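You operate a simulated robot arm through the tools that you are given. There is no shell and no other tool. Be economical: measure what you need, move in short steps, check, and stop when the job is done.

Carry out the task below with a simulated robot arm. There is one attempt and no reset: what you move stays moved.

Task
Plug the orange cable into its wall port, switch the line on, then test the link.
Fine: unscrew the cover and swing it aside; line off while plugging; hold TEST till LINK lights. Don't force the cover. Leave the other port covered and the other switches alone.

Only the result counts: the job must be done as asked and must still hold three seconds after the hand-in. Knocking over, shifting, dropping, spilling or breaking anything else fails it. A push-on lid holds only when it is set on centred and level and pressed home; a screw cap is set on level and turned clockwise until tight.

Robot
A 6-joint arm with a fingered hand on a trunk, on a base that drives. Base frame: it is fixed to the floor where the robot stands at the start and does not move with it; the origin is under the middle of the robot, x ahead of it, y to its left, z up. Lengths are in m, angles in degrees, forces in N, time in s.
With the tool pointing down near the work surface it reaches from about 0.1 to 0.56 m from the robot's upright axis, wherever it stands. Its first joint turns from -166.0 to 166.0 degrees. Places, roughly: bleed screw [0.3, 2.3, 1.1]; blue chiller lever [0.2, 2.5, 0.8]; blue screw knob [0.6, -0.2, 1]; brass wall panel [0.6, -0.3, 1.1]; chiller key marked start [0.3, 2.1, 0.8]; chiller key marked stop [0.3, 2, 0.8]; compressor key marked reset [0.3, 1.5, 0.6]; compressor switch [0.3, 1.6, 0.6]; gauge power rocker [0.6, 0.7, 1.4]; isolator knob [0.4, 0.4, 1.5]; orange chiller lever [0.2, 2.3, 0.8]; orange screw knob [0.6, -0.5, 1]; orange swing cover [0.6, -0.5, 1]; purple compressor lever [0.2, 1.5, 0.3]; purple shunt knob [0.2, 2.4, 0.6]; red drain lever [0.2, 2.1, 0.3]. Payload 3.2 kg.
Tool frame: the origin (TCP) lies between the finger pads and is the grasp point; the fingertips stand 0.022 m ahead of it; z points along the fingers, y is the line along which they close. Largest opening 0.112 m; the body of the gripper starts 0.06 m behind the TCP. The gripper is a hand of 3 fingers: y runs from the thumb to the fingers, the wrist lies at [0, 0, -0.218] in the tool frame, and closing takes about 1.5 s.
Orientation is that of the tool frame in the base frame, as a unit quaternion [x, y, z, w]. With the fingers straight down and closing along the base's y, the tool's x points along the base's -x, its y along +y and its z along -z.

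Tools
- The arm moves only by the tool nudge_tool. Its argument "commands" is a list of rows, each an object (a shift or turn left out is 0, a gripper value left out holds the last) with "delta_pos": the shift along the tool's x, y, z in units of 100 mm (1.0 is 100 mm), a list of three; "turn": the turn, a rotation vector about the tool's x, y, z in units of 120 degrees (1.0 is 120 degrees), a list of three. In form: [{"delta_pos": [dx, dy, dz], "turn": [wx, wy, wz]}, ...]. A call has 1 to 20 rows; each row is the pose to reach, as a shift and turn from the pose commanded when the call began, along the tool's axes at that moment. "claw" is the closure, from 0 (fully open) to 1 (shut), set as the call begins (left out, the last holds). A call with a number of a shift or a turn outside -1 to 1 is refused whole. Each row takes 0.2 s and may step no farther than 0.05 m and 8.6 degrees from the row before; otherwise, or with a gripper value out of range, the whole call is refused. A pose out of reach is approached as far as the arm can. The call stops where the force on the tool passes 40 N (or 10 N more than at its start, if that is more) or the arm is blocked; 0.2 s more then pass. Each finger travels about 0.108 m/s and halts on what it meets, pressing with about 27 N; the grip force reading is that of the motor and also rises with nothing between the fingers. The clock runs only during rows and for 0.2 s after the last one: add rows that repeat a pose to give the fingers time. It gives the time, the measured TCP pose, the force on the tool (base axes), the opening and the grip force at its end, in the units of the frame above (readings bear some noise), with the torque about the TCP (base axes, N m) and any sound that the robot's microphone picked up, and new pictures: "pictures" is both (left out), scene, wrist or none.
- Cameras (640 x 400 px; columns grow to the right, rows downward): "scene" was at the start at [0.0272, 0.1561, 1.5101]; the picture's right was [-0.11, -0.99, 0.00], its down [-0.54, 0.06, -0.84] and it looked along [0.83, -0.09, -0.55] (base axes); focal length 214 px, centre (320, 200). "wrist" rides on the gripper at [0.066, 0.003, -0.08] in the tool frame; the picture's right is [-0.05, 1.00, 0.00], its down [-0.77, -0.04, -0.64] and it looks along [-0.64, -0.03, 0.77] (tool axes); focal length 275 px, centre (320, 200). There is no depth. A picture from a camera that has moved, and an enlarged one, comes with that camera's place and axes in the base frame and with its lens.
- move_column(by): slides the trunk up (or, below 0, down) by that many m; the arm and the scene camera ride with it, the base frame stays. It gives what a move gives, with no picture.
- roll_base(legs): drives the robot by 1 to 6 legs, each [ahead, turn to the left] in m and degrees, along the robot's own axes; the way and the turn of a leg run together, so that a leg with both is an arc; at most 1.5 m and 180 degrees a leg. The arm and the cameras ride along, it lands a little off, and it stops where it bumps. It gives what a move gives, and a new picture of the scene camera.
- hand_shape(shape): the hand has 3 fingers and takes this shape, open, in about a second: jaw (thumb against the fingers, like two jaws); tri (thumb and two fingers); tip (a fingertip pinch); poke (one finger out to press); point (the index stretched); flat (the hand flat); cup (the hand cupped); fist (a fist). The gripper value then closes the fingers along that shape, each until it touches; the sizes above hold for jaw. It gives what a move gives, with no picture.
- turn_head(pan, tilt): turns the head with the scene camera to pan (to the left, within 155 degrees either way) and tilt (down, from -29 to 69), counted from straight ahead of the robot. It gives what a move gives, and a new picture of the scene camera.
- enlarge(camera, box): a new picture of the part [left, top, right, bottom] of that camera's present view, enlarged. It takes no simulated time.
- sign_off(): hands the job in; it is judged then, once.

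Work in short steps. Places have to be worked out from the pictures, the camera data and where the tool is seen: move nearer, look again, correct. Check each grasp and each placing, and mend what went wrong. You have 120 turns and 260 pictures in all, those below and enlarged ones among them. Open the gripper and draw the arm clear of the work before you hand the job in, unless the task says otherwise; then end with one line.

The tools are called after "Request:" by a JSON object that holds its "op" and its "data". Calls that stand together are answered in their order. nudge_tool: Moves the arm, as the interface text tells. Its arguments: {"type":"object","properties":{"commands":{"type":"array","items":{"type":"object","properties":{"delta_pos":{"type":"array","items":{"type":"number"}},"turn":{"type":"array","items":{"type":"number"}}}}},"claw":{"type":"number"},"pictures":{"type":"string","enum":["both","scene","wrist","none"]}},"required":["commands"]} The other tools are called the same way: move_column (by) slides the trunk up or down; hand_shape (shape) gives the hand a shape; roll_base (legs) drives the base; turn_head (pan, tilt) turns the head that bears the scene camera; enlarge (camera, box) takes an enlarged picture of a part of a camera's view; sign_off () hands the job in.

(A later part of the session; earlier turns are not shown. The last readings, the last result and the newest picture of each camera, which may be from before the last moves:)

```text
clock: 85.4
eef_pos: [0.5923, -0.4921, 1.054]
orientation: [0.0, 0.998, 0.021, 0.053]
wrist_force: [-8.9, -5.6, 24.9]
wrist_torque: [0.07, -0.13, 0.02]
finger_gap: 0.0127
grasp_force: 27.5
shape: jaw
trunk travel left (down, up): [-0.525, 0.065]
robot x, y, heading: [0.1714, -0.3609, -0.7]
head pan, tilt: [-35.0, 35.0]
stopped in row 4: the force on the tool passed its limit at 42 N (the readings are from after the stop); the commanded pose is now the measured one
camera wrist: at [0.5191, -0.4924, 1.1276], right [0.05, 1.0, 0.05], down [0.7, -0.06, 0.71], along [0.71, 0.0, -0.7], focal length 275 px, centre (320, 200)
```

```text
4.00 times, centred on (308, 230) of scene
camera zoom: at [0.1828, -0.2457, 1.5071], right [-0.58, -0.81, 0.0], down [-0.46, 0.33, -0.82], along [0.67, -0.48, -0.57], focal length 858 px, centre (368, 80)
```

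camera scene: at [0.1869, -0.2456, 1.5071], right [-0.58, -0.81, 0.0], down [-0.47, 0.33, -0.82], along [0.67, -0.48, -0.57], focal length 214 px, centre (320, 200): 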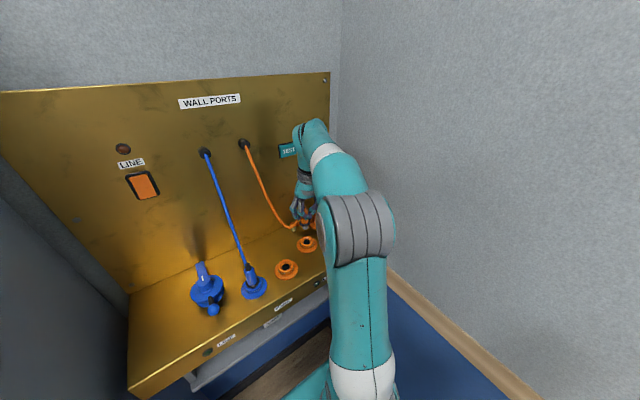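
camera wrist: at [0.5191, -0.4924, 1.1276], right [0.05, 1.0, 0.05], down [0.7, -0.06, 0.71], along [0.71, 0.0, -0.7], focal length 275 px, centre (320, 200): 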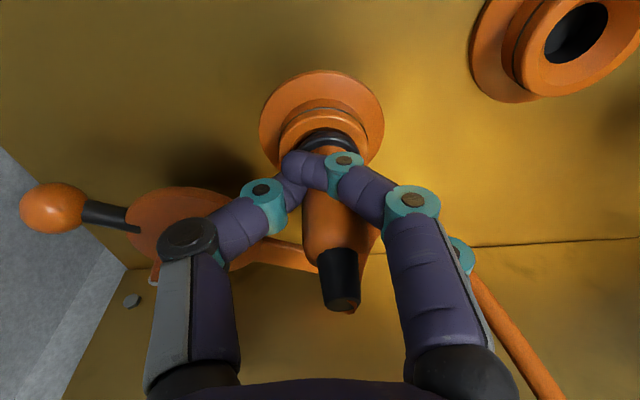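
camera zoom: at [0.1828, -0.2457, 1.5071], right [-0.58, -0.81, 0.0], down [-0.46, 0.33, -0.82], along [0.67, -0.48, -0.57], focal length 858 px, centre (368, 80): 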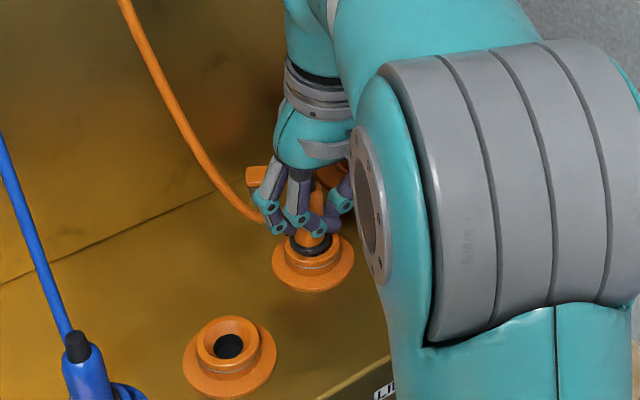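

It stopped firmly at z=1.054 with the plug upright, so it appears seated. I'll release and check.

Request:
{"op": "nudge_tool", "data": {"commands": [{}, {}, {}, {"delta_pos": [0.02, -0.01, -0.2]}, {"delta_pos": [0, 0, -0.5]}, {"delta_pos": [0, 0, -0.8]}, {"delta_pos": [0, 0, -0.8]}], "claw": 0.45, "pictures": "both"}}

Request:
{"op": "enlarge", "data": {"camera": "scene", "box": [260, 180, 356, 280]}}

```text
clock: 87.0
eef_pos: [0.5882, -0.4931, 1.1311]
orientation: [0.0, 0.998, 0.022, 0.051]
wrist_force: [0.3, -0.4, 0.1]
wrist_torque: [0.0, 0.01, 0.01]
finger_gap: 0.0609
grasp_force: 0.0
shape: jaw
trunk travel left (down, up): [-0.525, 0.065]
robot x, y, heading: [0.1735, -0.3619, -0.7]
head pan, tilt: [-35.0, 35.0]
camera scene: at [0.1869, -0.2457, 1.5071], right [-0.58, -0.81, 0.0], down [-0.47, 0.33, -0.82], along [0.67, -0.48, -0.57], focal length 214 px, centre (320, 200)
camera wrist: at [0.5147, -0.4947, 1.2049], right [0.04, 1.0, 0.05], down [0.7, -0.07, 0.71], along [0.71, 0.0, -0.71], focal length 275 px, centre (320, 200)
```

scene: 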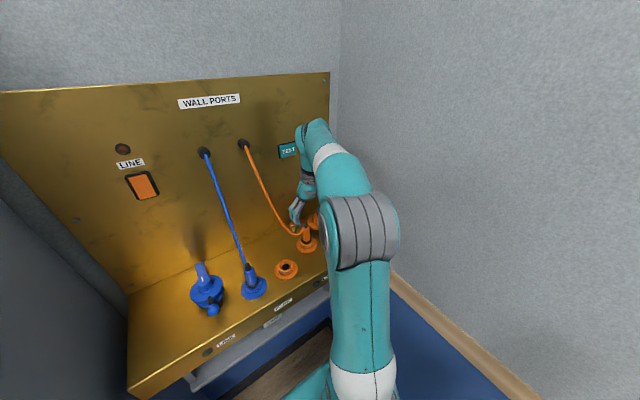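
wrist: 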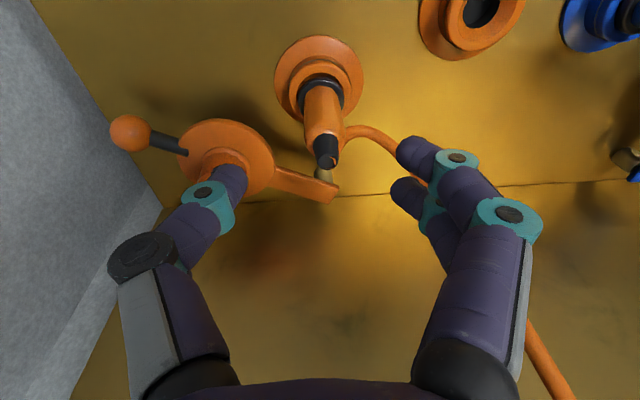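

```text
4.00 times, centred on (308, 230) of scene
camera zoom: at [0.1869, -0.2457, 1.5071], right [-0.58, -0.81, 0.0], down [-0.47, 0.33, -0.82], along [0.67, -0.48, -0.57], focal length 858 px, centre (368, 80)
```

zoom: 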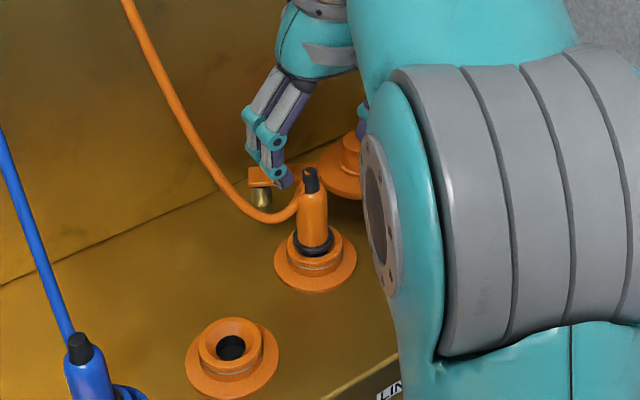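

The plug stands upright at the same depth as in its park. The rocker triangulates to (0.718,-0.170,1.273). I'll retreat up and back before reorienting the hand.

Request:
{"op": "nudge_tool", "data": {"commands": [{"delta_pos": [0, 0, -0.3]}, {"delta_pos": [0.2, 0, -0.6]}, {"delta_pos": [0.6, 0.1, -0.7]}, {"delta_pos": [1.0, 0.3, -0.7]}, {"delta_pos": [1.0, 0.6, -0.7]}, {"delta_pos": [1.0, 1.0, -0.7]}, {"delta_pos": [1.0, 1.0, -0.7]}], "pictures": "none"}}

Request:
{"op": "nudge_tool", "data": {"commands": [{"delta_pos": [0.2, 0.3, 0], "turn": [0, -0.06, 0]}, {"delta_pos": [0.4, 0.6, 0], "turn": [0, -0.12, 0]}, {"delta_pos": [0.6, 0.9, 0], "turn": [0, -0.18, 0]}, {"delta_pos": [0.8, 1.0, 0], "turn": [0, -0.24, 0]}, {"delta_pos": [0.8, 1.0, 0], "turn": [0, -0.3, 0]}, {"delta_pos": [0.8, 1.0, 0], "turn": [0, -0.36, 0]}, {"delta_pos": [0.8, 1.0, 0], "turn": [0, -0.42, 0]}], "pictures": "both"}}

```text
clock: 88.6
eef_pos: [0.4811, -0.3959, 1.1956]
orientation: [-0.001, 0.998, 0.022, 0.05]
wrist_force: [-0.6, -0.2, 0.0]
wrist_torque: [0.05, 0.01, -0.01]
finger_gap: 0.0609
grasp_force: 0.1
shape: jaw
trunk travel left (down, up): [-0.525, 0.065]
robot x, y, heading: [0.1759, -0.3588, -0.4]
head pan, tilt: [-35.0, 35.0]
```

```text
clock: 90.2
eef_pos: [0.4018, -0.2968, 1.1929]
orientation: [0.01, 0.883, 0.021, 0.47]
wrist_force: [-0.3, -0.1, -0.6]
wrist_torque: [0.0, 0.02, 0.03]
finger_gap: 0.0611
grasp_force: 0.0
shape: jaw
trunk travel left (down, up): [-0.525, 0.065]
robot x, y, heading: [0.1729, -0.3613, -0.9]
head pan, tilt: [-35.0, 35.0]
camera scene: at [0.1872, -0.2455, 1.5071], right [-0.58, -0.81, 0.0], down [-0.47, 0.33, -0.82], along [0.67, -0.48, -0.57], focal length 214 px, centre (320, 200)
camera wrist: at [0.2981, -0.2942, 1.1819], right [0.02, 1.0, 0.08], down [-0.1, -0.08, 0.99], along [0.99, -0.03, 0.1], focal length 275 px, centre (320, 200)
```

scene: 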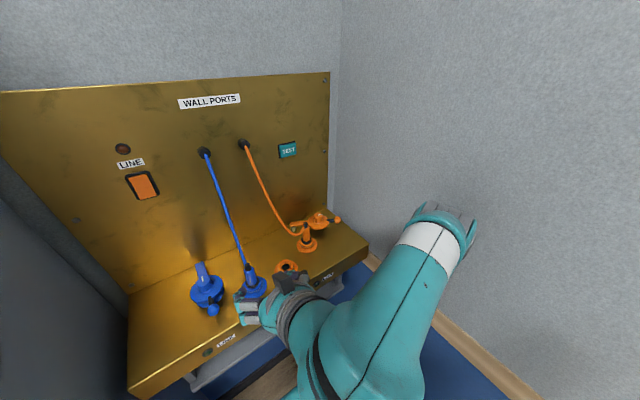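
wrist: 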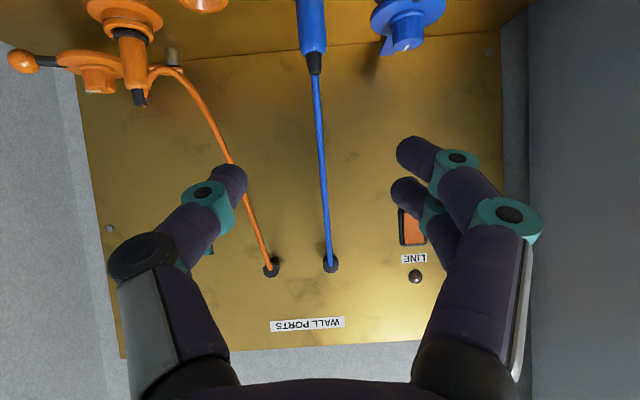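

The seated plug and parked cover look fine. I'll take the poke shape and continue levelling the hand.

Request:
{"op": "hand_shape", "data": {"shape": "poke"}}

Request:
{"op": "nudge_tool", "data": {"commands": [{"turn": [0, -0.06, 0]}, {"turn": [0, -0.12, 0]}, {"turn": [0, -0.18, 0]}, {"turn": [0, -0.24, 0]}, {"turn": [0, -0.28, 0]}, {"turn": [0, -0.28, 0]}], "pictures": "wrist"}}

```text
clock: 91.1
eef_pos: [0.4005, -0.2959, 1.1924]
orientation: [0.009, 0.882, 0.02, 0.47]
wrist_force: [0.3, -0.1, -1.0]
wrist_torque: [-0.01, -0.01, -0.01]
finger_gap: 0.0
grasp_force: 0.0
shape: poke
trunk travel left (down, up): [-0.525, 0.065]
robot x, y, heading: [0.1745, -0.3623, -0.7]
head pan, tilt: [-35.0, 35.0]
```

```text
clock: 92.5
eef_pos: [0.398, -0.2679, 1.2396]
orientation: [0.015, 0.709, 0.015, 0.705]
wrist_force: [0.3, 0.3, 0.4]
wrist_torque: [0.03, -0.01, 0.0]
finger_gap: 0.0
grasp_force: 0.1
shape: poke
out of reach, approached as far as the arm can: row 3, 4, 5, 6
trunk travel left (down, up): [-0.525, 0.065]
robot x, y, heading: [0.175, -0.3618, -0.7]
head pan, tilt: [-35.0, 35.0]
camera wrist: at [0.3177, -0.2621, 1.174], right [0.0, 1.0, 0.09], down [-0.63, -0.07, 0.77], along [0.78, -0.06, 0.63], focal length 275 px, centre (320, 200)
```

wrist: 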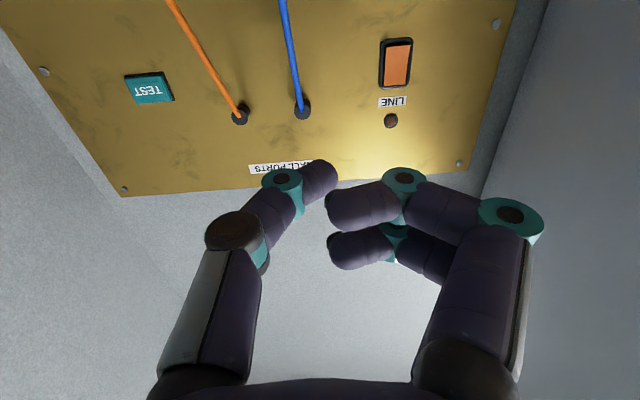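

The tool is level. The poke shape isn't clear at this closure, so I'll try full closure and look.

Request:
{"op": "nudge_tool", "data": {"commands": [{}, {}, {}, {}, {}, {}], "claw": 1.0, "pictures": "wrist"}}

Request:
{"op": "enlarge", "data": {"camera": "scene", "box": [110, 100, 470, 340]}}

```text
clock: 93.9
eef_pos: [0.398, -0.2672, 1.2393]
orientation: [0.016, 0.709, 0.015, 0.704]
wrist_force: [0.0, 0.3, -0.1]
wrist_torque: [0.01, -0.03, -0.01]
finger_gap: 0.0
grasp_force: 26.7
shape: jaw
trunk travel left (down, up): [-0.525, 0.065]
robot x, y, heading: [0.1746, -0.3624, -0.5]
head pan, tilt: [-35.0, 35.0]
camera wrist: at [0.3177, -0.2622, 1.1739], right [0.0, 1.0, 0.09], down [-0.63, -0.07, 0.77], along [0.78, -0.06, 0.63], focal length 275 px, centre (320, 200)
```

wrist: 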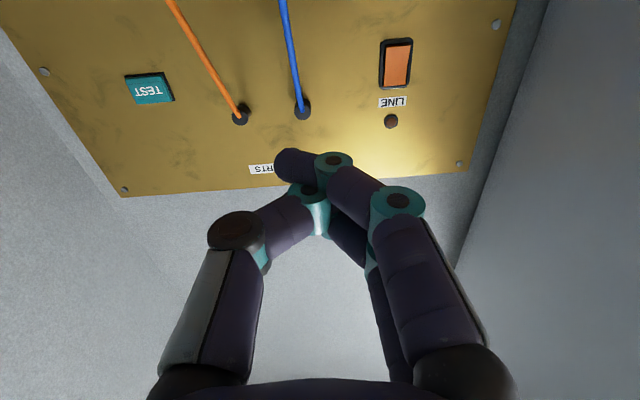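

```text
1.67 times, centred on (290, 220) of scene
camera zoom: at [0.1869, -0.2457, 1.5071], right [-0.58, -0.81, 0.0], down [-0.47, 0.33, -0.82], along [0.67, -0.48, -0.57], focal length 358 px, centre (370, 167)
```

zoom: 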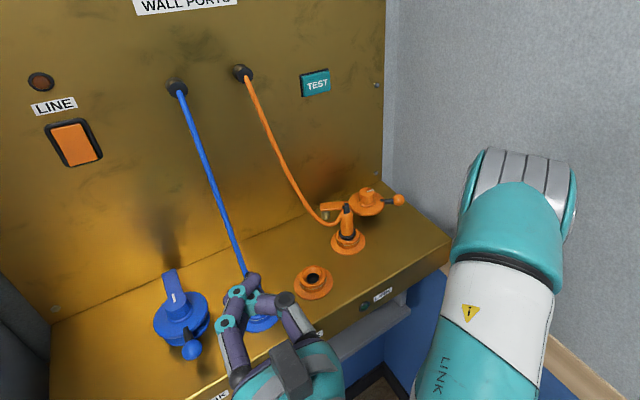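

Giving a claw value reverted the hand to jaw. I'll try the point shape.

Request:
{"op": "hand_shape", "data": {"shape": "point"}}

Request:
{"op": "enlarge", "data": {"camera": "wrist", "box": [0, 0, 640, 400]}}

Request:
{"op": "enlarge", "data": {"camera": "scene", "box": [200, 240, 344, 340]}}

```text
clock: 94.8
eef_pos: [0.3972, -0.2678, 1.2402]
orientation: [0.016, 0.709, 0.017, 0.704]
wrist_force: [-0.3, -0.3, 1.0]
wrist_torque: [-0.01, -0.02, -0.02]
finger_gap: 0.0
grasp_force: 0.0
shape: point
trunk travel left (down, up): [-0.525, 0.065]
robot x, y, heading: [0.1706, -0.3609, -0.5]
head pan, tilt: [-35.0, 35.0]
```

```text
1.00 times, centred on (320, 200) of wrist (not enlarged: the box is as wide or as high as the picture)
camera zoom: at [0.3177, -0.2622, 1.1739], right [0.0, 1.0, 0.09], down [-0.63, -0.07, 0.77], along [0.78, -0.06, 0.63], focal length 275 px, centre (320, 200)
```

zoom: 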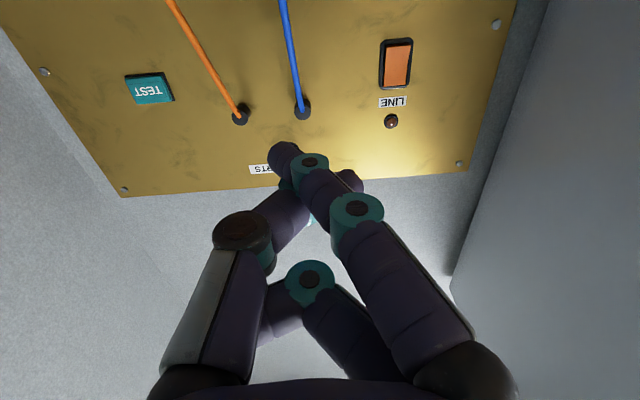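

```text
4.00 times, centred on (272, 290) of scene
camera zoom: at [0.1869, -0.2457, 1.5071], right [-0.58, -0.81, 0.0], down [-0.47, 0.33, -0.82], along [0.67, -0.48, -0.57], focal length 858 px, centre (512, -160)
```

zoom: 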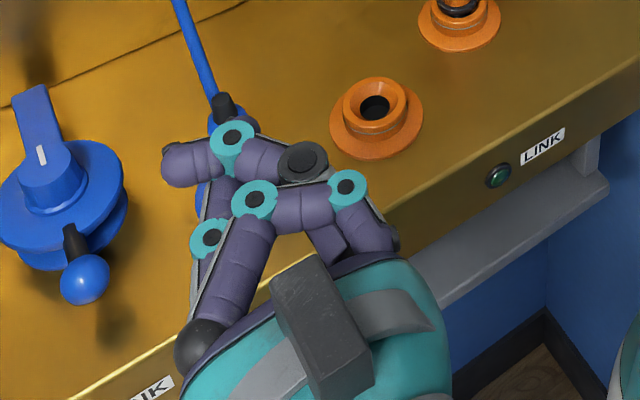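

The index finger is stretched forward now. I'll zoom on the rocker to see which half stands proud.

Request:
{"op": "enlarge", "data": {"camera": "wrist", "box": [360, 25, 440, 145]}}

Request:
{"op": "enlarge", "data": {"camera": "wrist", "box": [240, 130, 400, 250]}}

```text
3.33 times, centred on (400, 85) of wrist
camera zoom: at [0.3177, -0.2622, 1.1739], right [0.0, 1.0, 0.09], down [-0.63, -0.07, 0.77], along [0.78, -0.06, 0.63], focal length 918 px, centre (53, 583)
```

zoom: 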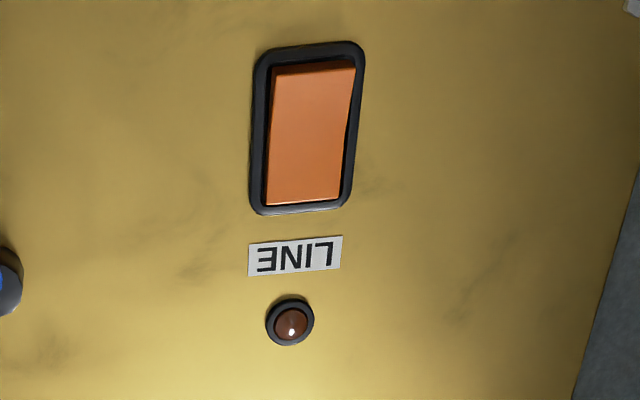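

```text
3.33 times, centred on (320, 190) of wrist
camera zoom: at [0.3177, -0.2622, 1.1739], right [0.0, 1.0, 0.09], down [-0.63, -0.07, 0.77], along [0.78, -0.06, 0.63], focal length 918 px, centre (320, 233)
```

zoom: 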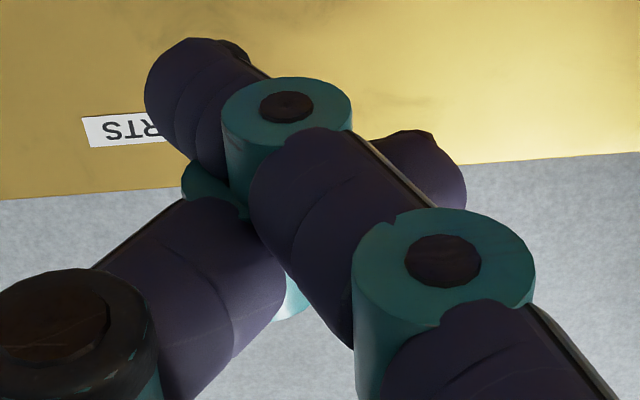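

Lamp is dark, confirming off; which half stands proud is unclear. I'll bring the index finger in front of the rocker's upper half and check alignment.

Request:
{"op": "nudge_tool", "data": {"commands": [{"delta_pos": [-0.3, 0.3, 0.1]}, {"delta_pos": [-0.5, 0.6, 0.3]}, {"delta_pos": [-0.6, 0.9, 0.6]}, {"delta_pos": [-0.6, 1.0, 0.9]}, {"delta_pos": [-0.6, 1.0, 1.0]}], "pictures": "both"}}

```text
clock: 96.0
eef_pos: [0.498, -0.1694, 1.304]
orientation: [0.014, 0.709, 0.017, 0.705]
wrist_force: [0.7, -0.8, -0.4]
wrist_torque: [0.03, -0.03, 0.0]
finger_gap: 0.0
grasp_force: 0.0
shape: point
trunk travel left (down, up): [-0.525, 0.065]
robot x, y, heading: [0.1745, -0.3566, -0.9]
head pan, tilt: [-35.0, 35.0]
camera scene: at [0.187, -0.2458, 1.5071], right [-0.58, -0.81, 0.0], down [-0.47, 0.33, -0.82], along [0.67, -0.48, -0.57], focal length 214 px, centre (320, 200)
camera wrist: at [0.418, -0.1643, 1.2383], right [0.0, 1.0, 0.09], down [-0.63, -0.07, 0.77], along [0.78, -0.06, 0.63], focal length 275 px, centre (320, 200)
```

scene: 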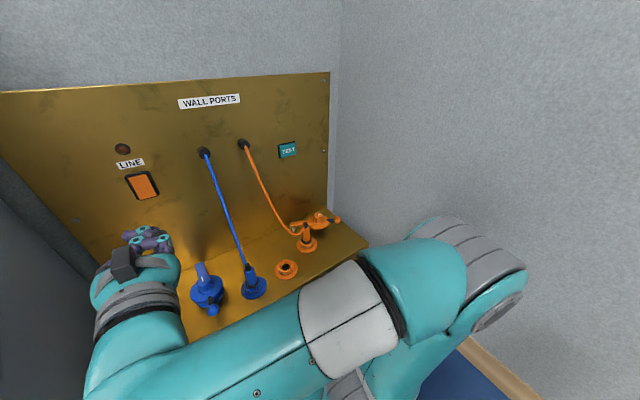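
wrist: 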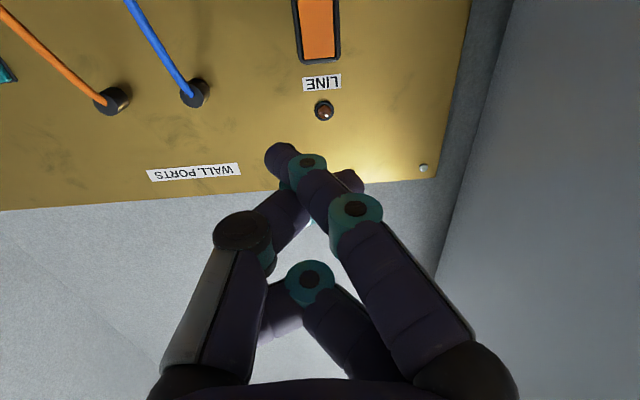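

Zoom to see the fingertip.

Request:
{"op": "enlarge", "data": {"camera": "scene", "box": [85, 165, 205, 265]}}

```text
4.00 times, centred on (145, 215) of scene
camera zoom: at [0.187, -0.2458, 1.5071], right [-0.58, -0.81, 0.0], down [-0.47, 0.33, -0.82], along [0.67, -0.48, -0.57], focal length 858 px, centre (1020, 140)
```

zoom: 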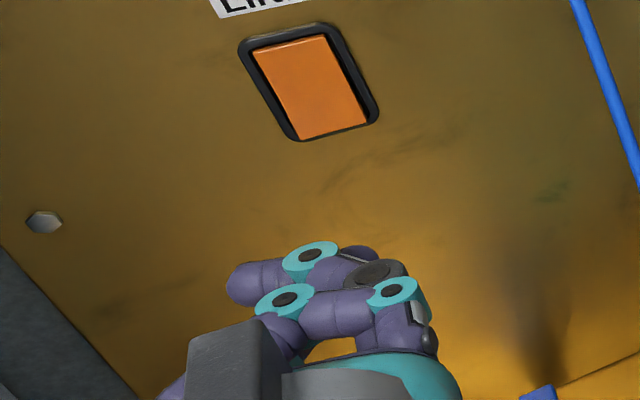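

Index tip sits at about TCP + (0.026,-0.019,-0.011). I'll advance towards the upper half of the rocker.

Request:
{"op": "nudge_tool", "data": {"commands": [{"delta_pos": [0.03, 0.08, 0.3]}, {"delta_pos": [0.06, 0.17, 0.6]}, {"delta_pos": [0.06, 0.17, 0.9]}, {"delta_pos": [0.06, 0.17, 1.0]}], "pictures": "none"}}

Request:
{"op": "nudge_tool", "data": {"commands": [{"delta_pos": [0.0, 0, 0.3]}, {"delta_pos": [0.0, 0, 0.55]}, {"delta_pos": [0.0, 0, 0.55]}], "pictures": "both"}}

Request:
{"op": "enlarge", "data": {"camera": "scene", "box": [85, 125, 205, 225]}}

```text
clock: 97.0
eef_pos: [0.5986, -0.1516, 1.2984]
orientation: [0.014, 0.709, 0.016, 0.705]
wrist_force: [0.3, 0.4, 0.9]
wrist_torque: [0.01, -0.06, 0.03]
finger_gap: 0.0002
grasp_force: 0.0
shape: point
trunk travel left (down, up): [-0.525, 0.065]
robot x, y, heading: [0.1771, -0.3608, -0.6]
head pan, tilt: [-35.0, 35.0]
```

```text
clock: 97.8
eef_pos: [0.6521, -0.152, 1.299]
orientation: [0.015, 0.709, 0.017, 0.705]
wrist_force: [0.3, 0.3, -0.2]
wrist_torque: [0.01, 0.0, 0.01]
finger_gap: 0.0
grasp_force: 0.0
shape: point
trunk travel left (down, up): [-0.525, 0.065]
robot x, y, heading: [0.1748, -0.363, -0.5]
head pan, tilt: [-35.0, 35.0]
camera scene: at [0.1868, -0.2457, 1.5071], right [-0.58, -0.81, 0.0], down [-0.47, 0.33, -0.82], along [0.67, -0.48, -0.57], focal length 214 px, centre (320, 200)
camera wrist: at [0.5731, -0.1464, 1.2326], right [0.0, 1.0, 0.09], down [-0.63, -0.07, 0.77], along [0.78, -0.06, 0.63], focal length 275 px, centre (320, 200)
```

scene: 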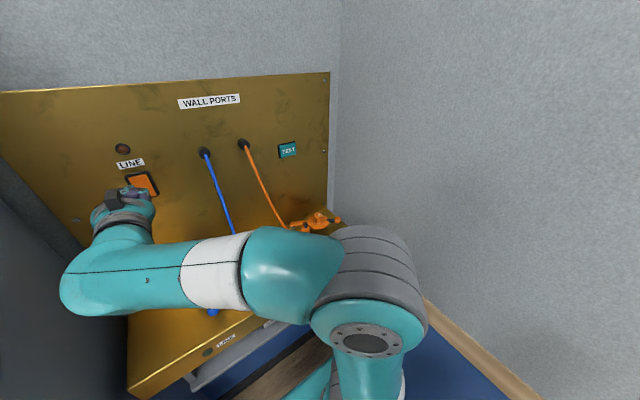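
wrist: 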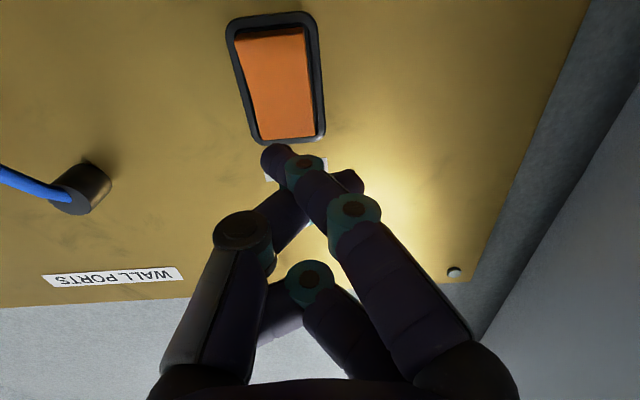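

```text
4.00 times, centred on (145, 175) of scene
camera zoom: at [0.1868, -0.2457, 1.5071], right [-0.58, -0.81, 0.0], down [-0.47, 0.33, -0.82], along [0.67, -0.48, -0.57], focal length 858 px, centre (1020, 300)
```

zoom: 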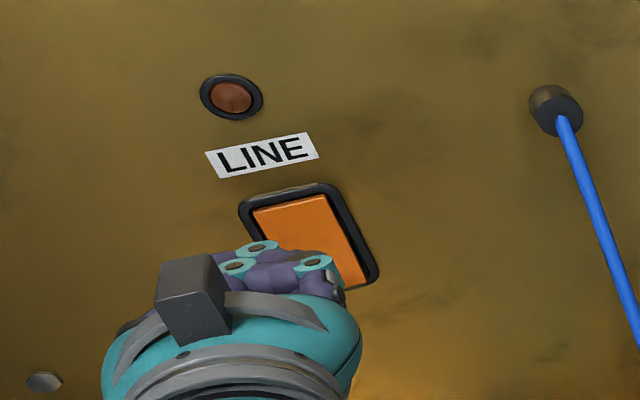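

Tip is lined up with the rocker's upper half. Press forward slowly.

Request:
{"op": "nudge_tool", "data": {"commands": [{"delta_pos": [0, 0, 0.1]}, {"delta_pos": [0, 0, 0.2]}, {"delta_pos": [0, 0, 0.27]}, {"delta_pos": [0, 0, 0.33]}, {"delta_pos": [0, 0, 0.38]}, {"delta_pos": [0, 0, 0.43]}], "pictures": "both"}}

Request:
{"op": "enlarge", "data": {"camera": "scene", "box": [85, 125, 205, 225]}}

```text
clock: 99.2
eef_pos: [0.6898, -0.1496, 1.2998]
orientation: [0.014, 0.708, 0.018, 0.706]
wrist_force: [-18.4, 6.7, 1.9]
wrist_torque: [0.08, 0.28, -0.28]
finger_gap: 0.0
grasp_force: 0.0
shape: point
trunk travel left (down, up): [-0.525, 0.065]
robot x, y, heading: [0.172, -0.3628, -0.7]
head pan, tilt: [-35.0, 35.0]
camera scene: at [0.1818, -0.2441, 1.5071], right [-0.58, -0.81, 0.0], down [-0.46, 0.33, -0.82], along [0.67, -0.48, -0.57], focal length 214 px, centre (320, 200)
camera wrist: at [0.6112, -0.1448, 1.2334], right [0.0, 1.0, 0.09], down [-0.63, -0.07, 0.77], along [0.77, -0.05, 0.63], focal length 275 px, centre (320, 200)
```

scene: 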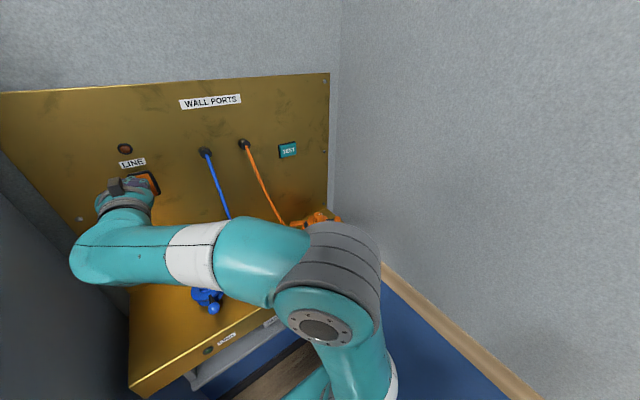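
wrist: 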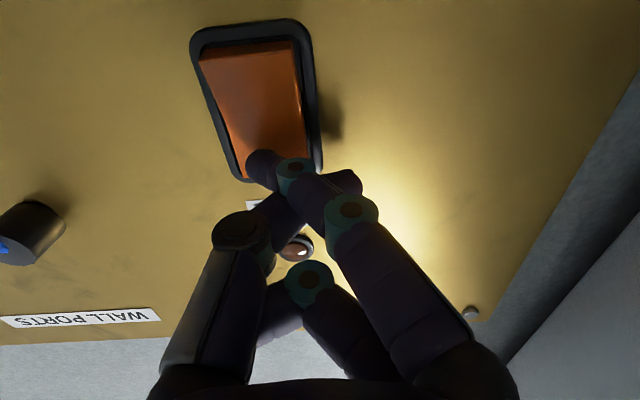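

```text
4.00 times, centred on (145, 175) of scene
camera zoom: at [0.1818, -0.2441, 1.5071], right [-0.58, -0.81, 0.0], down [-0.46, 0.33, -0.82], along [0.67, -0.48, -0.57], focal length 858 px, centre (1020, 300)
```

zoom: 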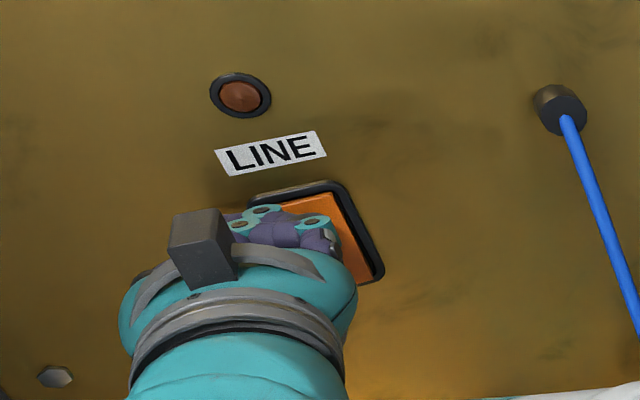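

The rocker appears to have tipped. I'll back off and check the lamp.

Request:
{"op": "nudge_tool", "data": {"commands": [{"delta_pos": [0, 0, -0.3]}, {"delta_pos": [0, 0, -0.6]}, {"delta_pos": [0, 0, -0.6]}], "pictures": "wrist"}}

Request:
{"op": "enlarge", "data": {"camera": "scene", "box": [85, 125, 205, 225]}}

```text
clock: 100.0
eef_pos: [0.6359, -0.1511, 1.2984]
orientation: [0.015, 0.709, 0.016, 0.705]
wrist_force: [0.3, -0.3, 0.1]
wrist_torque: [-0.01, 0.01, -0.03]
finger_gap: 0.0
grasp_force: 0.0
shape: point
trunk travel left (down, up): [-0.525, 0.065]
robot x, y, heading: [0.1752, -0.361, -0.8]
head pan, tilt: [-35.0, 35.0]
camera wrist: at [0.5552, -0.1463, 1.2317], right [0.0, 1.0, 0.09], down [-0.63, -0.07, 0.77], along [0.78, -0.06, 0.63], focal length 275 px, centre (320, 200)
```

wrist: 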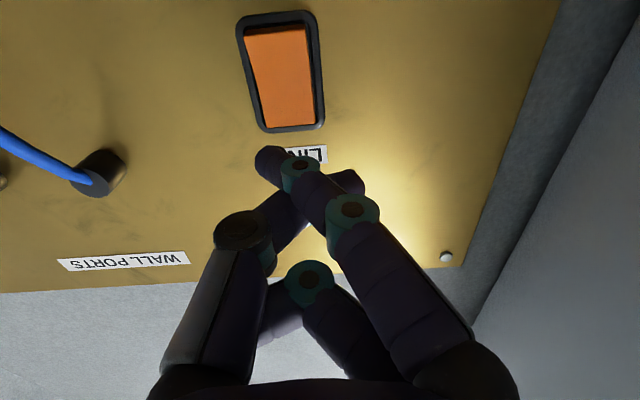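

```text
4.00 times, centred on (145, 175) of scene
camera zoom: at [0.1869, -0.2455, 1.5071], right [-0.58, -0.81, 0.0], down [-0.47, 0.33, -0.82], along [0.67, -0.48, -0.57], focal length 858 px, centre (1020, 300)
```

zoom: 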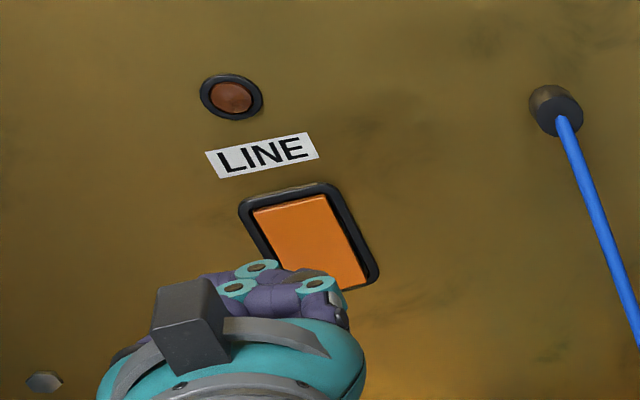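

The lamp stays dark, so I'll press the lower half (tip z ≈ 1.257).

Request:
{"op": "nudge_tool", "data": {"commands": [{"delta_pos": [0.32, 0, 0]}, {"delta_pos": [0.32, 0, 0.2]}, {"delta_pos": [0.32, 0, 0.35]}, {"delta_pos": [0.32, 0, 0.43]}, {"delta_pos": [0.32, 0, 0.5]}, {"delta_pos": [0.32, 0, 0.56]}, {"delta_pos": [0.32, 0, 0.6]}], "pictures": "wrist"}}

Request:
{"op": "enlarge", "data": {"camera": "scene", "box": [85, 125, 205, 225]}}

```text
clock: 101.6
eef_pos: [0.6931, -0.1485, 1.2656]
orientation: [0.014, 0.708, 0.017, 0.706]
wrist_force: [-15.8, 6.0, -3.5]
wrist_torque: [0.16, 0.16, -0.27]
finger_gap: 0.0001
grasp_force: 0.0
shape: point
trunk travel left (down, up): [-0.525, 0.065]
robot x, y, heading: [0.1754, -0.3597, -0.5]
head pan, tilt: [-35.0, 35.0]
camera wrist: at [0.6122, -0.1435, 1.2006], right [0.0, 1.0, 0.09], down [-0.63, -0.07, 0.77], along [0.77, -0.05, 0.63], focal length 275 px, centre (320, 200)
```

wrist: 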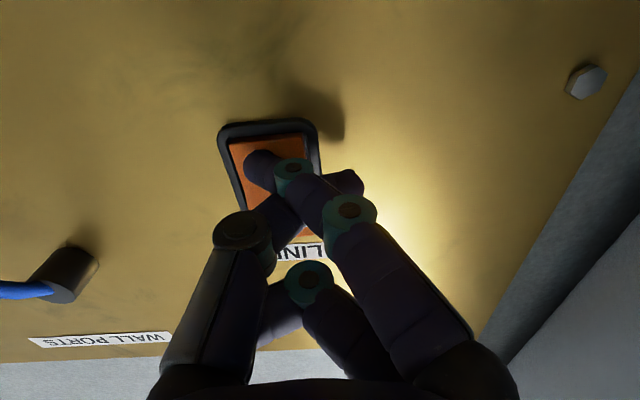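

```text
4.00 times, centred on (145, 175) of scene
camera zoom: at [0.183, -0.2441, 1.507], right [-0.58, -0.81, 0.0], down [-0.46, 0.33, -0.82], along [0.67, -0.48, -0.57], focal length 858 px, centre (1020, 300)
```

zoom: 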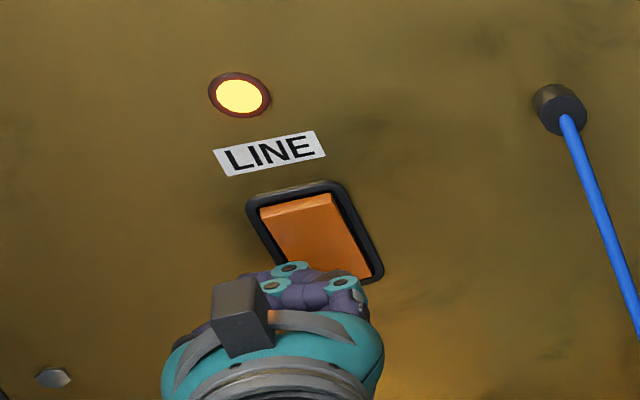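

LINE lamp is lit. I'll back off well clear of the cables and check that it stays on.

Request:
{"op": "nudge_tool", "data": {"commands": [{"delta_pos": [0, 0, -0.4]}, {"delta_pos": [0, 0, -0.8]}, {"delta_pos": [-0.1, 0, -1.0]}, {"delta_pos": [-0.1, 0, -1.0]}], "pictures": "none"}}

Request:
{"op": "nudge_tool", "data": {"commands": [{"delta_pos": [0, 0, -0.4]}, {"delta_pos": [0, 0, -0.8]}, {"delta_pos": [-0.1, 0, -1.0]}, {"delta_pos": [-0.1, -0.3, -1.0]}, {"delta_pos": [-0.1, -0.6, -1.0]}, {"delta_pos": [-0.1, -0.9, -1.0]}], "pictures": "scene"}}

```text
clock: 102.6
eef_pos: [0.5949, -0.1515, 1.2771]
orientation: [0.015, 0.709, 0.016, 0.705]
wrist_force: [0.3, -0.3, 0.3]
wrist_torque: [0.0, 0.0, 0.03]
finger_gap: 0.0001
grasp_force: 0.2
shape: point
trunk travel left (down, up): [-0.525, 0.065]
robot x, y, heading: [0.1722, -0.3626, -0.6]
head pan, tilt: [-35.0, 35.0]
```

```text
clock: 104.0
eef_pos: [0.4953, -0.2421, 1.2829]
orientation: [0.015, 0.709, 0.017, 0.705]
wrist_force: [-0.1, -1.1, -0.3]
wrist_torque: [-0.05, -0.01, -0.04]
finger_gap: 0.0001
grasp_force: 0.1
shape: point
trunk travel left (down, up): [-0.525, 0.065]
robot x, y, heading: [0.1733, -0.3625, -0.6]
head pan, tilt: [-35.0, 35.0]
camera scene: at [0.1866, -0.2462, 1.5072], right [-0.58, -0.81, 0.0], down [-0.47, 0.33, -0.82], along [0.67, -0.48, -0.57], focal length 214 px, centre (320, 200)
```

scene: 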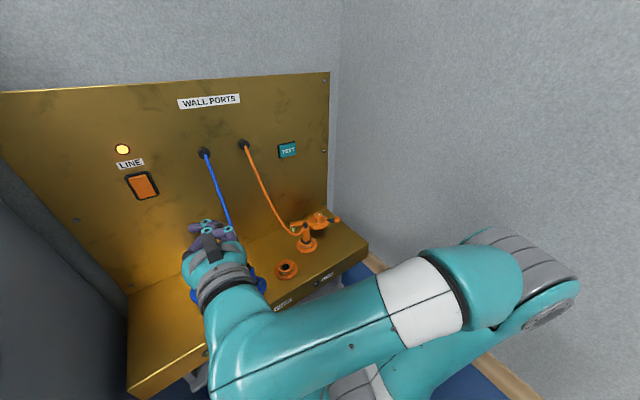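

Line stays on. Now move right to the TEST button's height and y.

Request:
{"op": "nudge_tool", "data": {"commands": [{"delta_pos": [-0.02, -0.4, 0]}, {"delta_pos": [-0.04, -0.8, 0]}, {"delta_pos": [-0.05, -1.0, 0]}], "pictures": "none"}}

Request:
{"op": "nudge_tool", "data": {"commands": [{"delta_pos": [-0.02, -0.4, 0]}, {"delta_pos": [-0.04, -0.8, 0]}, {"delta_pos": [-0.05, -1.0, 0]}], "pictures": "none"}}

Request:
{"op": "nudge_tool", "data": {"commands": [{"delta_pos": [-0.02, -0.3, 0]}, {"delta_pos": [-0.02, -0.51, 0]}, {"delta_pos": [-0.02, -0.51, 0]}], "pictures": "both"}}

```text
clock: 104.9
eef_pos: [0.4791, -0.2531, 1.2798]
orientation: [-0.104, 0.707, 0.128, 0.687]
wrist_force: [-0.7, -0.9, 0.7]
wrist_torque: [-0.03, -0.01, 0.0]
finger_gap: 0.0
grasp_force: 0.0
shape: point
trunk travel left (down, up): [-0.525, 0.065]
robot x, y, heading: [0.1721, -0.3615, -0.2]
head pan, tilt: [-35.0, 35.0]
stopped in row 3: the arm was blocked; the commanded pose is now the measured one
```

```text
clock: 105.3
eef_pos: [0.4105, -0.1556, 1.2842]
orientation: [-0.283, 0.649, 0.327, 0.627]
wrist_force: [-0.3, -0.5, 0.2]
wrist_torque: [0.01, -0.03, -0.03]
finger_gap: 0.0
grasp_force: 0.1
shape: point
trunk travel left (down, up): [-0.525, 0.065]
robot x, y, heading: [0.1727, -0.3627, -0.8]
head pan, tilt: [-35.0, 35.0]
stopped in row 2: the arm was blocked; the commanded pose is now the measured one
```

```text
clock: 105.7
eef_pos: [0.331, -0.1116, 1.2886]
orientation: [-0.412, 0.57, 0.452, 0.549]
wrist_force: [-0.3, 0.0, 0.2]
wrist_torque: [0.0, 0.01, 0.02]
finger_gap: 0.0
grasp_force: 0.1
shape: point
trunk travel left (down, up): [-0.525, 0.065]
robot x, y, heading: [0.1716, -0.3634, -0.7]
head pan, tilt: [-35.0, 35.0]
stopped in row 2: the arm was blocked; the commanded pose is now the measured one
camera scene: at [0.1872, -0.2458, 1.5068], right [-0.58, -0.81, 0.0], down [-0.47, 0.33, -0.82], along [0.67, -0.48, -0.57], focal length 214 px, centre (320, 200)
camera wrist: at [0.3048, -0.1869, 1.2203], right [-0.96, 0.25, 0.11], down [-0.08, -0.65, 0.76], along [0.26, 0.72, 0.64], focal length 275 px, centre (320, 200)
```

scene: 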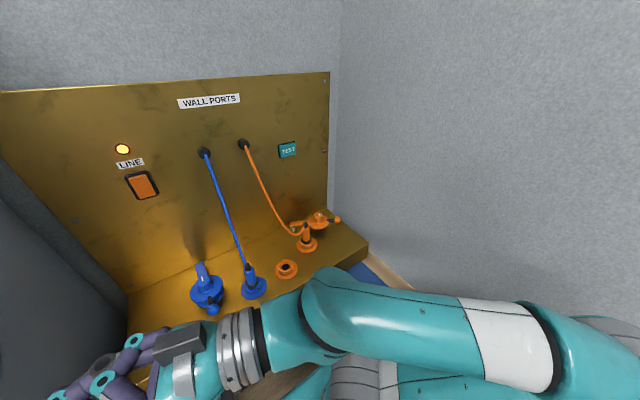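
wrist: 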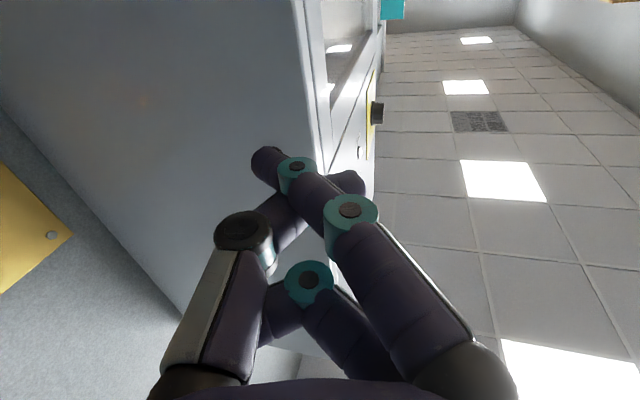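

The arm blocked without contact force: the solver was switching branch and the hand swung round towards +y. Nothing was touched and LINE is still lit. I'll bring the hand back along the same way, in moderate steps.

Request:
{"op": "nudge_tool", "data": {"commands": [{"delta_pos": [0, -0.1, -0.05], "turn": [0.05, 0, 0]}, {"delta_pos": [0, -0.2, -0.1], "turn": [0.1, 0, 0]}, {"delta_pos": [0, -0.3, -0.15], "turn": [0.15, 0, 0]}, {"delta_pos": [0, -0.4, -0.2], "turn": [0.2, 0, 0]}, {"delta_pos": [0, -0.5, -0.25], "turn": [0.25, 0, 0]}, {"delta_pos": [0, -0.6, -0.3], "turn": [0.3, 0, 0]}], "pictures": "scene"}}

```text
clock: 107.1
eef_pos: [0.3817, -0.1545, 1.284]
orientation: [-0.223, 0.681, 0.254, 0.65]
wrist_force: [0.6, -0.3, 0.1]
wrist_torque: [-0.03, -0.04, 0.01]
finger_gap: 0.0001
grasp_force: 0.1
shape: point
out of reach, approached as far as the arm can: row 2
trunk travel left (down, up): [-0.525, 0.065]
robot x, y, heading: [0.1732, -0.3613, -0.7]
head pan, tilt: [-35.0, 35.0]
camera scene: at [0.1868, -0.2455, 1.5071], right [-0.58, -0.81, 0.0], down [-0.47, 0.33, -0.82], along [0.67, -0.48, -0.57], focal length 214 px, centre (320, 200)
```

scene: 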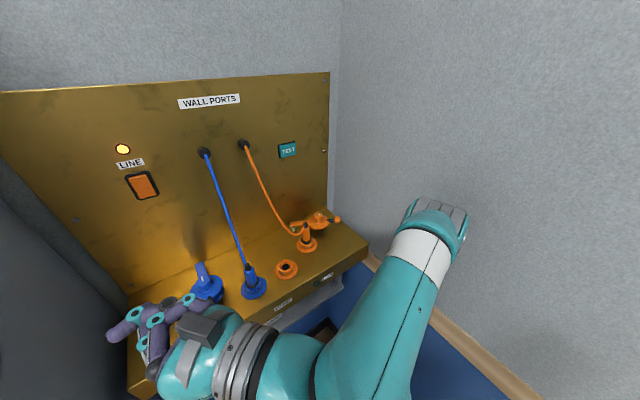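

It returns properly. Continue to yaw 0.

Request:
{"op": "nudge_tool", "data": {"commands": [{"delta_pos": [0, -0.12, 0], "turn": [0.06, 0, 0]}, {"delta_pos": [0, -0.25, 0], "turn": [0.12, 0, 0]}, {"delta_pos": [0, -0.38, 0], "turn": [0.18, 0, 0]}, {"delta_pos": [0, -0.5, 0], "turn": [0.24, 0, 0]}, {"delta_pos": [0, -0.64, 0], "turn": [0.3, 0, 0]}, {"delta_pos": [0, -0.64, 0], "turn": [0.33, 0, 0]}], "pictures": "none"}}

```text
clock: 108.5
eef_pos: [0.4224, -0.2035, 1.2793]
orientation: [0.012, 0.728, 0.008, 0.686]
wrist_force: [0.4, 0.1, 0.1]
wrist_torque: [-0.03, 0.0, 0.03]
finger_gap: 0.0
grasp_force: 0.2
shape: point
trunk travel left (down, up): [-0.525, 0.065]
robot x, y, heading: [0.176, -0.3604, -0.3]
head pan, tilt: [-35.0, 35.0]
```

Yaw is back to 0. Now pitch the tool down by about 45°, which was comfortable before, and shift right a little.

Request:
{"op": "nudge_tool", "data": {"commands": [{"turn": [0, 0.065, 0]}, {"turn": [0, 0.13, 0]}, {"delta_pos": [0, -0.1, 0], "turn": [0, 0.195, 0]}, {"delta_pos": [0, -0.2, 0], "turn": [0, 0.26, 0]}, {"delta_pos": [0, -0.3, 0], "turn": [0, 0.325, 0]}, {"delta_pos": [0, -0.4, 0], "turn": [0, 0.37, 0]}, {"delta_pos": [0, -0.4, 0], "turn": [0, 0.37, 0]}], "pictures": "scene"}}

```text
clock: 110.1
eef_pos: [0.4215, -0.2444, 1.28]
orientation: [0.007, 0.933, 0.011, 0.36]
wrist_force: [-0.2, 0.7, -0.6]
wrist_torque: [0.0, 0.0, -0.04]
finger_gap: 0.0
grasp_force: 0.1
shape: point
trunk travel left (down, up): [-0.525, 0.065]
robot x, y, heading: [0.1711, -0.3647, -0.6]
head pan, tilt: [-35.0, 35.0]
camera scene: at [0.1868, -0.2457, 1.5071], right [-0.58, -0.81, 0.0], down [-0.47, 0.33, -0.82], along [0.67, -0.48, -0.57], focal length 214 px, centre (320, 200)
```

scene: 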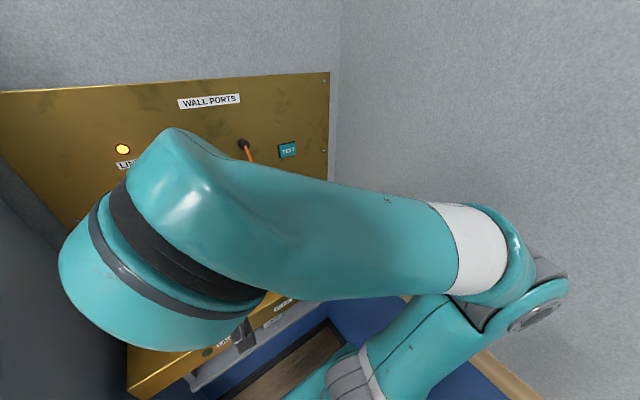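

The wrist is close to the head now. I'll move away from it, forward and to the right, in steps, checking for branch flips.

Request:
{"op": "nudge_tool", "data": {"commands": [{"delta_pos": [-0.11, -0.15, 0.1]}, {"delta_pos": [-0.22, -0.3, 0.2]}, {"delta_pos": [-0.33, -0.45, 0.3]}, {"delta_pos": [-0.44, -0.6, 0.4]}, {"delta_pos": [-0.44, -0.75, 0.4]}], "pictures": "scene"}}

```text
clock: 111.3
eef_pos: [0.4813, -0.3187, 1.2771]
orientation: [0.007, 0.933, 0.011, 0.361]
wrist_force: [-0.5, 0.5, -0.2]
wrist_torque: [-0.03, 0.03, 0.02]
finger_gap: 0.0
grasp_force: 0.0
shape: point
trunk travel left (down, up): [-0.525, 0.065]
robot x, y, heading: [0.1734, -0.3603, -0.5]
head pan, tilt: [-35.0, 35.0]
camera scene: at [0.1866, -0.2456, 1.5071], right [-0.58, -0.81, 0.0], down [-0.47, 0.33, -0.82], along [0.67, -0.48, -0.57], focal length 214 px, centre (320, 200)
```

scene: 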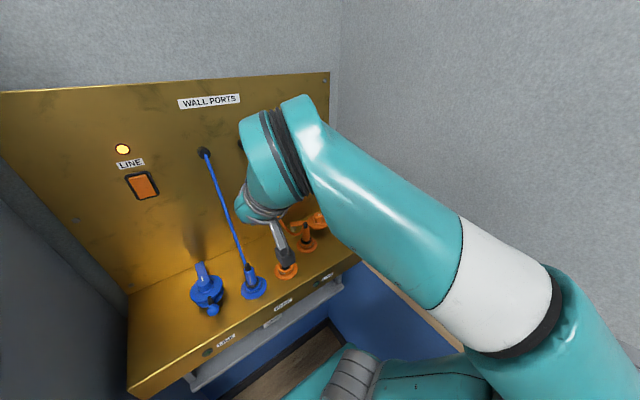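

Good progress. Continue right.

Request:
{"op": "nudge_tool", "data": {"commands": [{"delta_pos": [-0.04, -0.2, 0.03]}, {"delta_pos": [-0.08, -0.4, 0.07]}, {"delta_pos": [-0.12, -0.6, 0.1]}, {"delta_pos": [-0.15, -0.8, 0.13]}, {"delta_pos": [-0.15, -1.0, 0.13]}], "pictures": "scene"}}

```text
clock: 112.5
eef_pos: [0.4991, -0.4208, 1.2746]
orientation: [0.007, 0.932, 0.012, 0.361]
wrist_force: [-0.6, 0.7, -0.1]
wrist_torque: [0.02, 0.03, 0.0]
finger_gap: 0.0001
grasp_force: 0.0
shape: point
trunk travel left (down, up): [-0.525, 0.065]
robot x, y, heading: [0.1738, -0.3611, -0.8]
head pan, tilt: [-35.0, 35.0]
camera scene: at [0.187, -0.2458, 1.5071], right [-0.58, -0.81, 0.0], down [-0.47, 0.33, -0.82], along [0.67, -0.48, -0.57], focal length 214 px, centre (320, 200)
```

scene: 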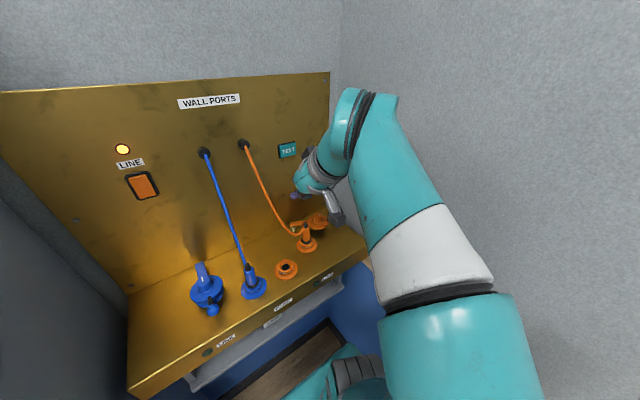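

Good. I'll flatten the pitch by about 20° and move to the button's y.

Request:
{"op": "nudge_tool", "data": {"commands": [{"delta_pos": [-0.05, -0.2, -0.05], "turn": [0, -0.04, 0]}, {"delta_pos": [-0.13, -0.4, -0.15], "turn": [0, -0.08, 0]}, {"delta_pos": [-0.13, -0.6, -0.15], "turn": [0, -0.12, 0]}, {"delta_pos": [-0.13, -0.72, -0.15], "turn": [0, -0.16, 0]}, {"delta_pos": [-0.13, -0.72, -0.15], "turn": [0, -0.16, 0]}], "pictures": "both"}}

```text
clock: 113.7
eef_pos: [0.5101, -0.4816, 1.2978]
orientation: [0.012, 0.86, 0.009, 0.51]
wrist_force: [-0.3, 0.2, -0.2]
wrist_torque: [0.02, 0.0, 0.01]
finger_gap: 0.0002
grasp_force: 0.0
shape: point
out of reach, approached as far as the arm can: row 4, 5
trunk travel left (down, up): [-0.525, 0.065]
robot x, y, heading: [0.1759, -0.3604, -0.6]
head pan, tilt: [-35.0, 35.0]
camera scene: at [0.1868, -0.2457, 1.5071], right [-0.58, -0.81, 0.0], down [-0.47, 0.33, -0.82], along [0.67, -0.48, -0.57], focal length 214 px, centre (320, 200)
camera wrist: at [0.4097, -0.4778, 1.2773], right [0.03, 1.0, 0.07], down [-0.19, -0.06, 0.98], along [0.98, -0.04, 0.19], focal length 275 px, centre (320, 200)
```

scene: 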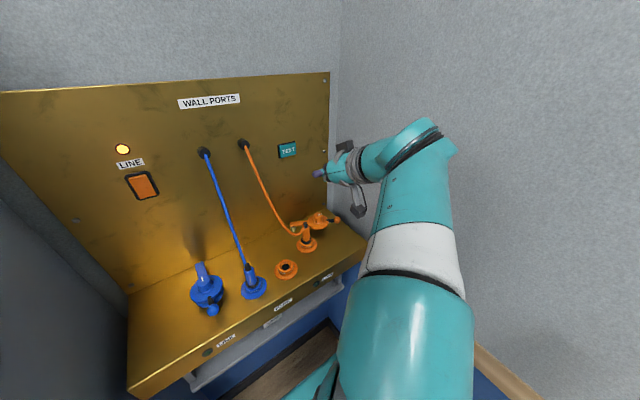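
wrist: 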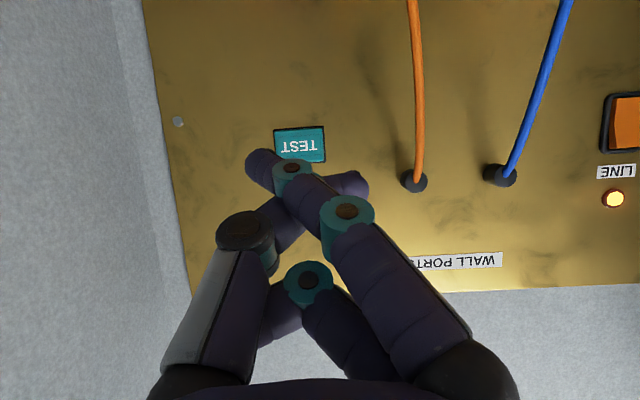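

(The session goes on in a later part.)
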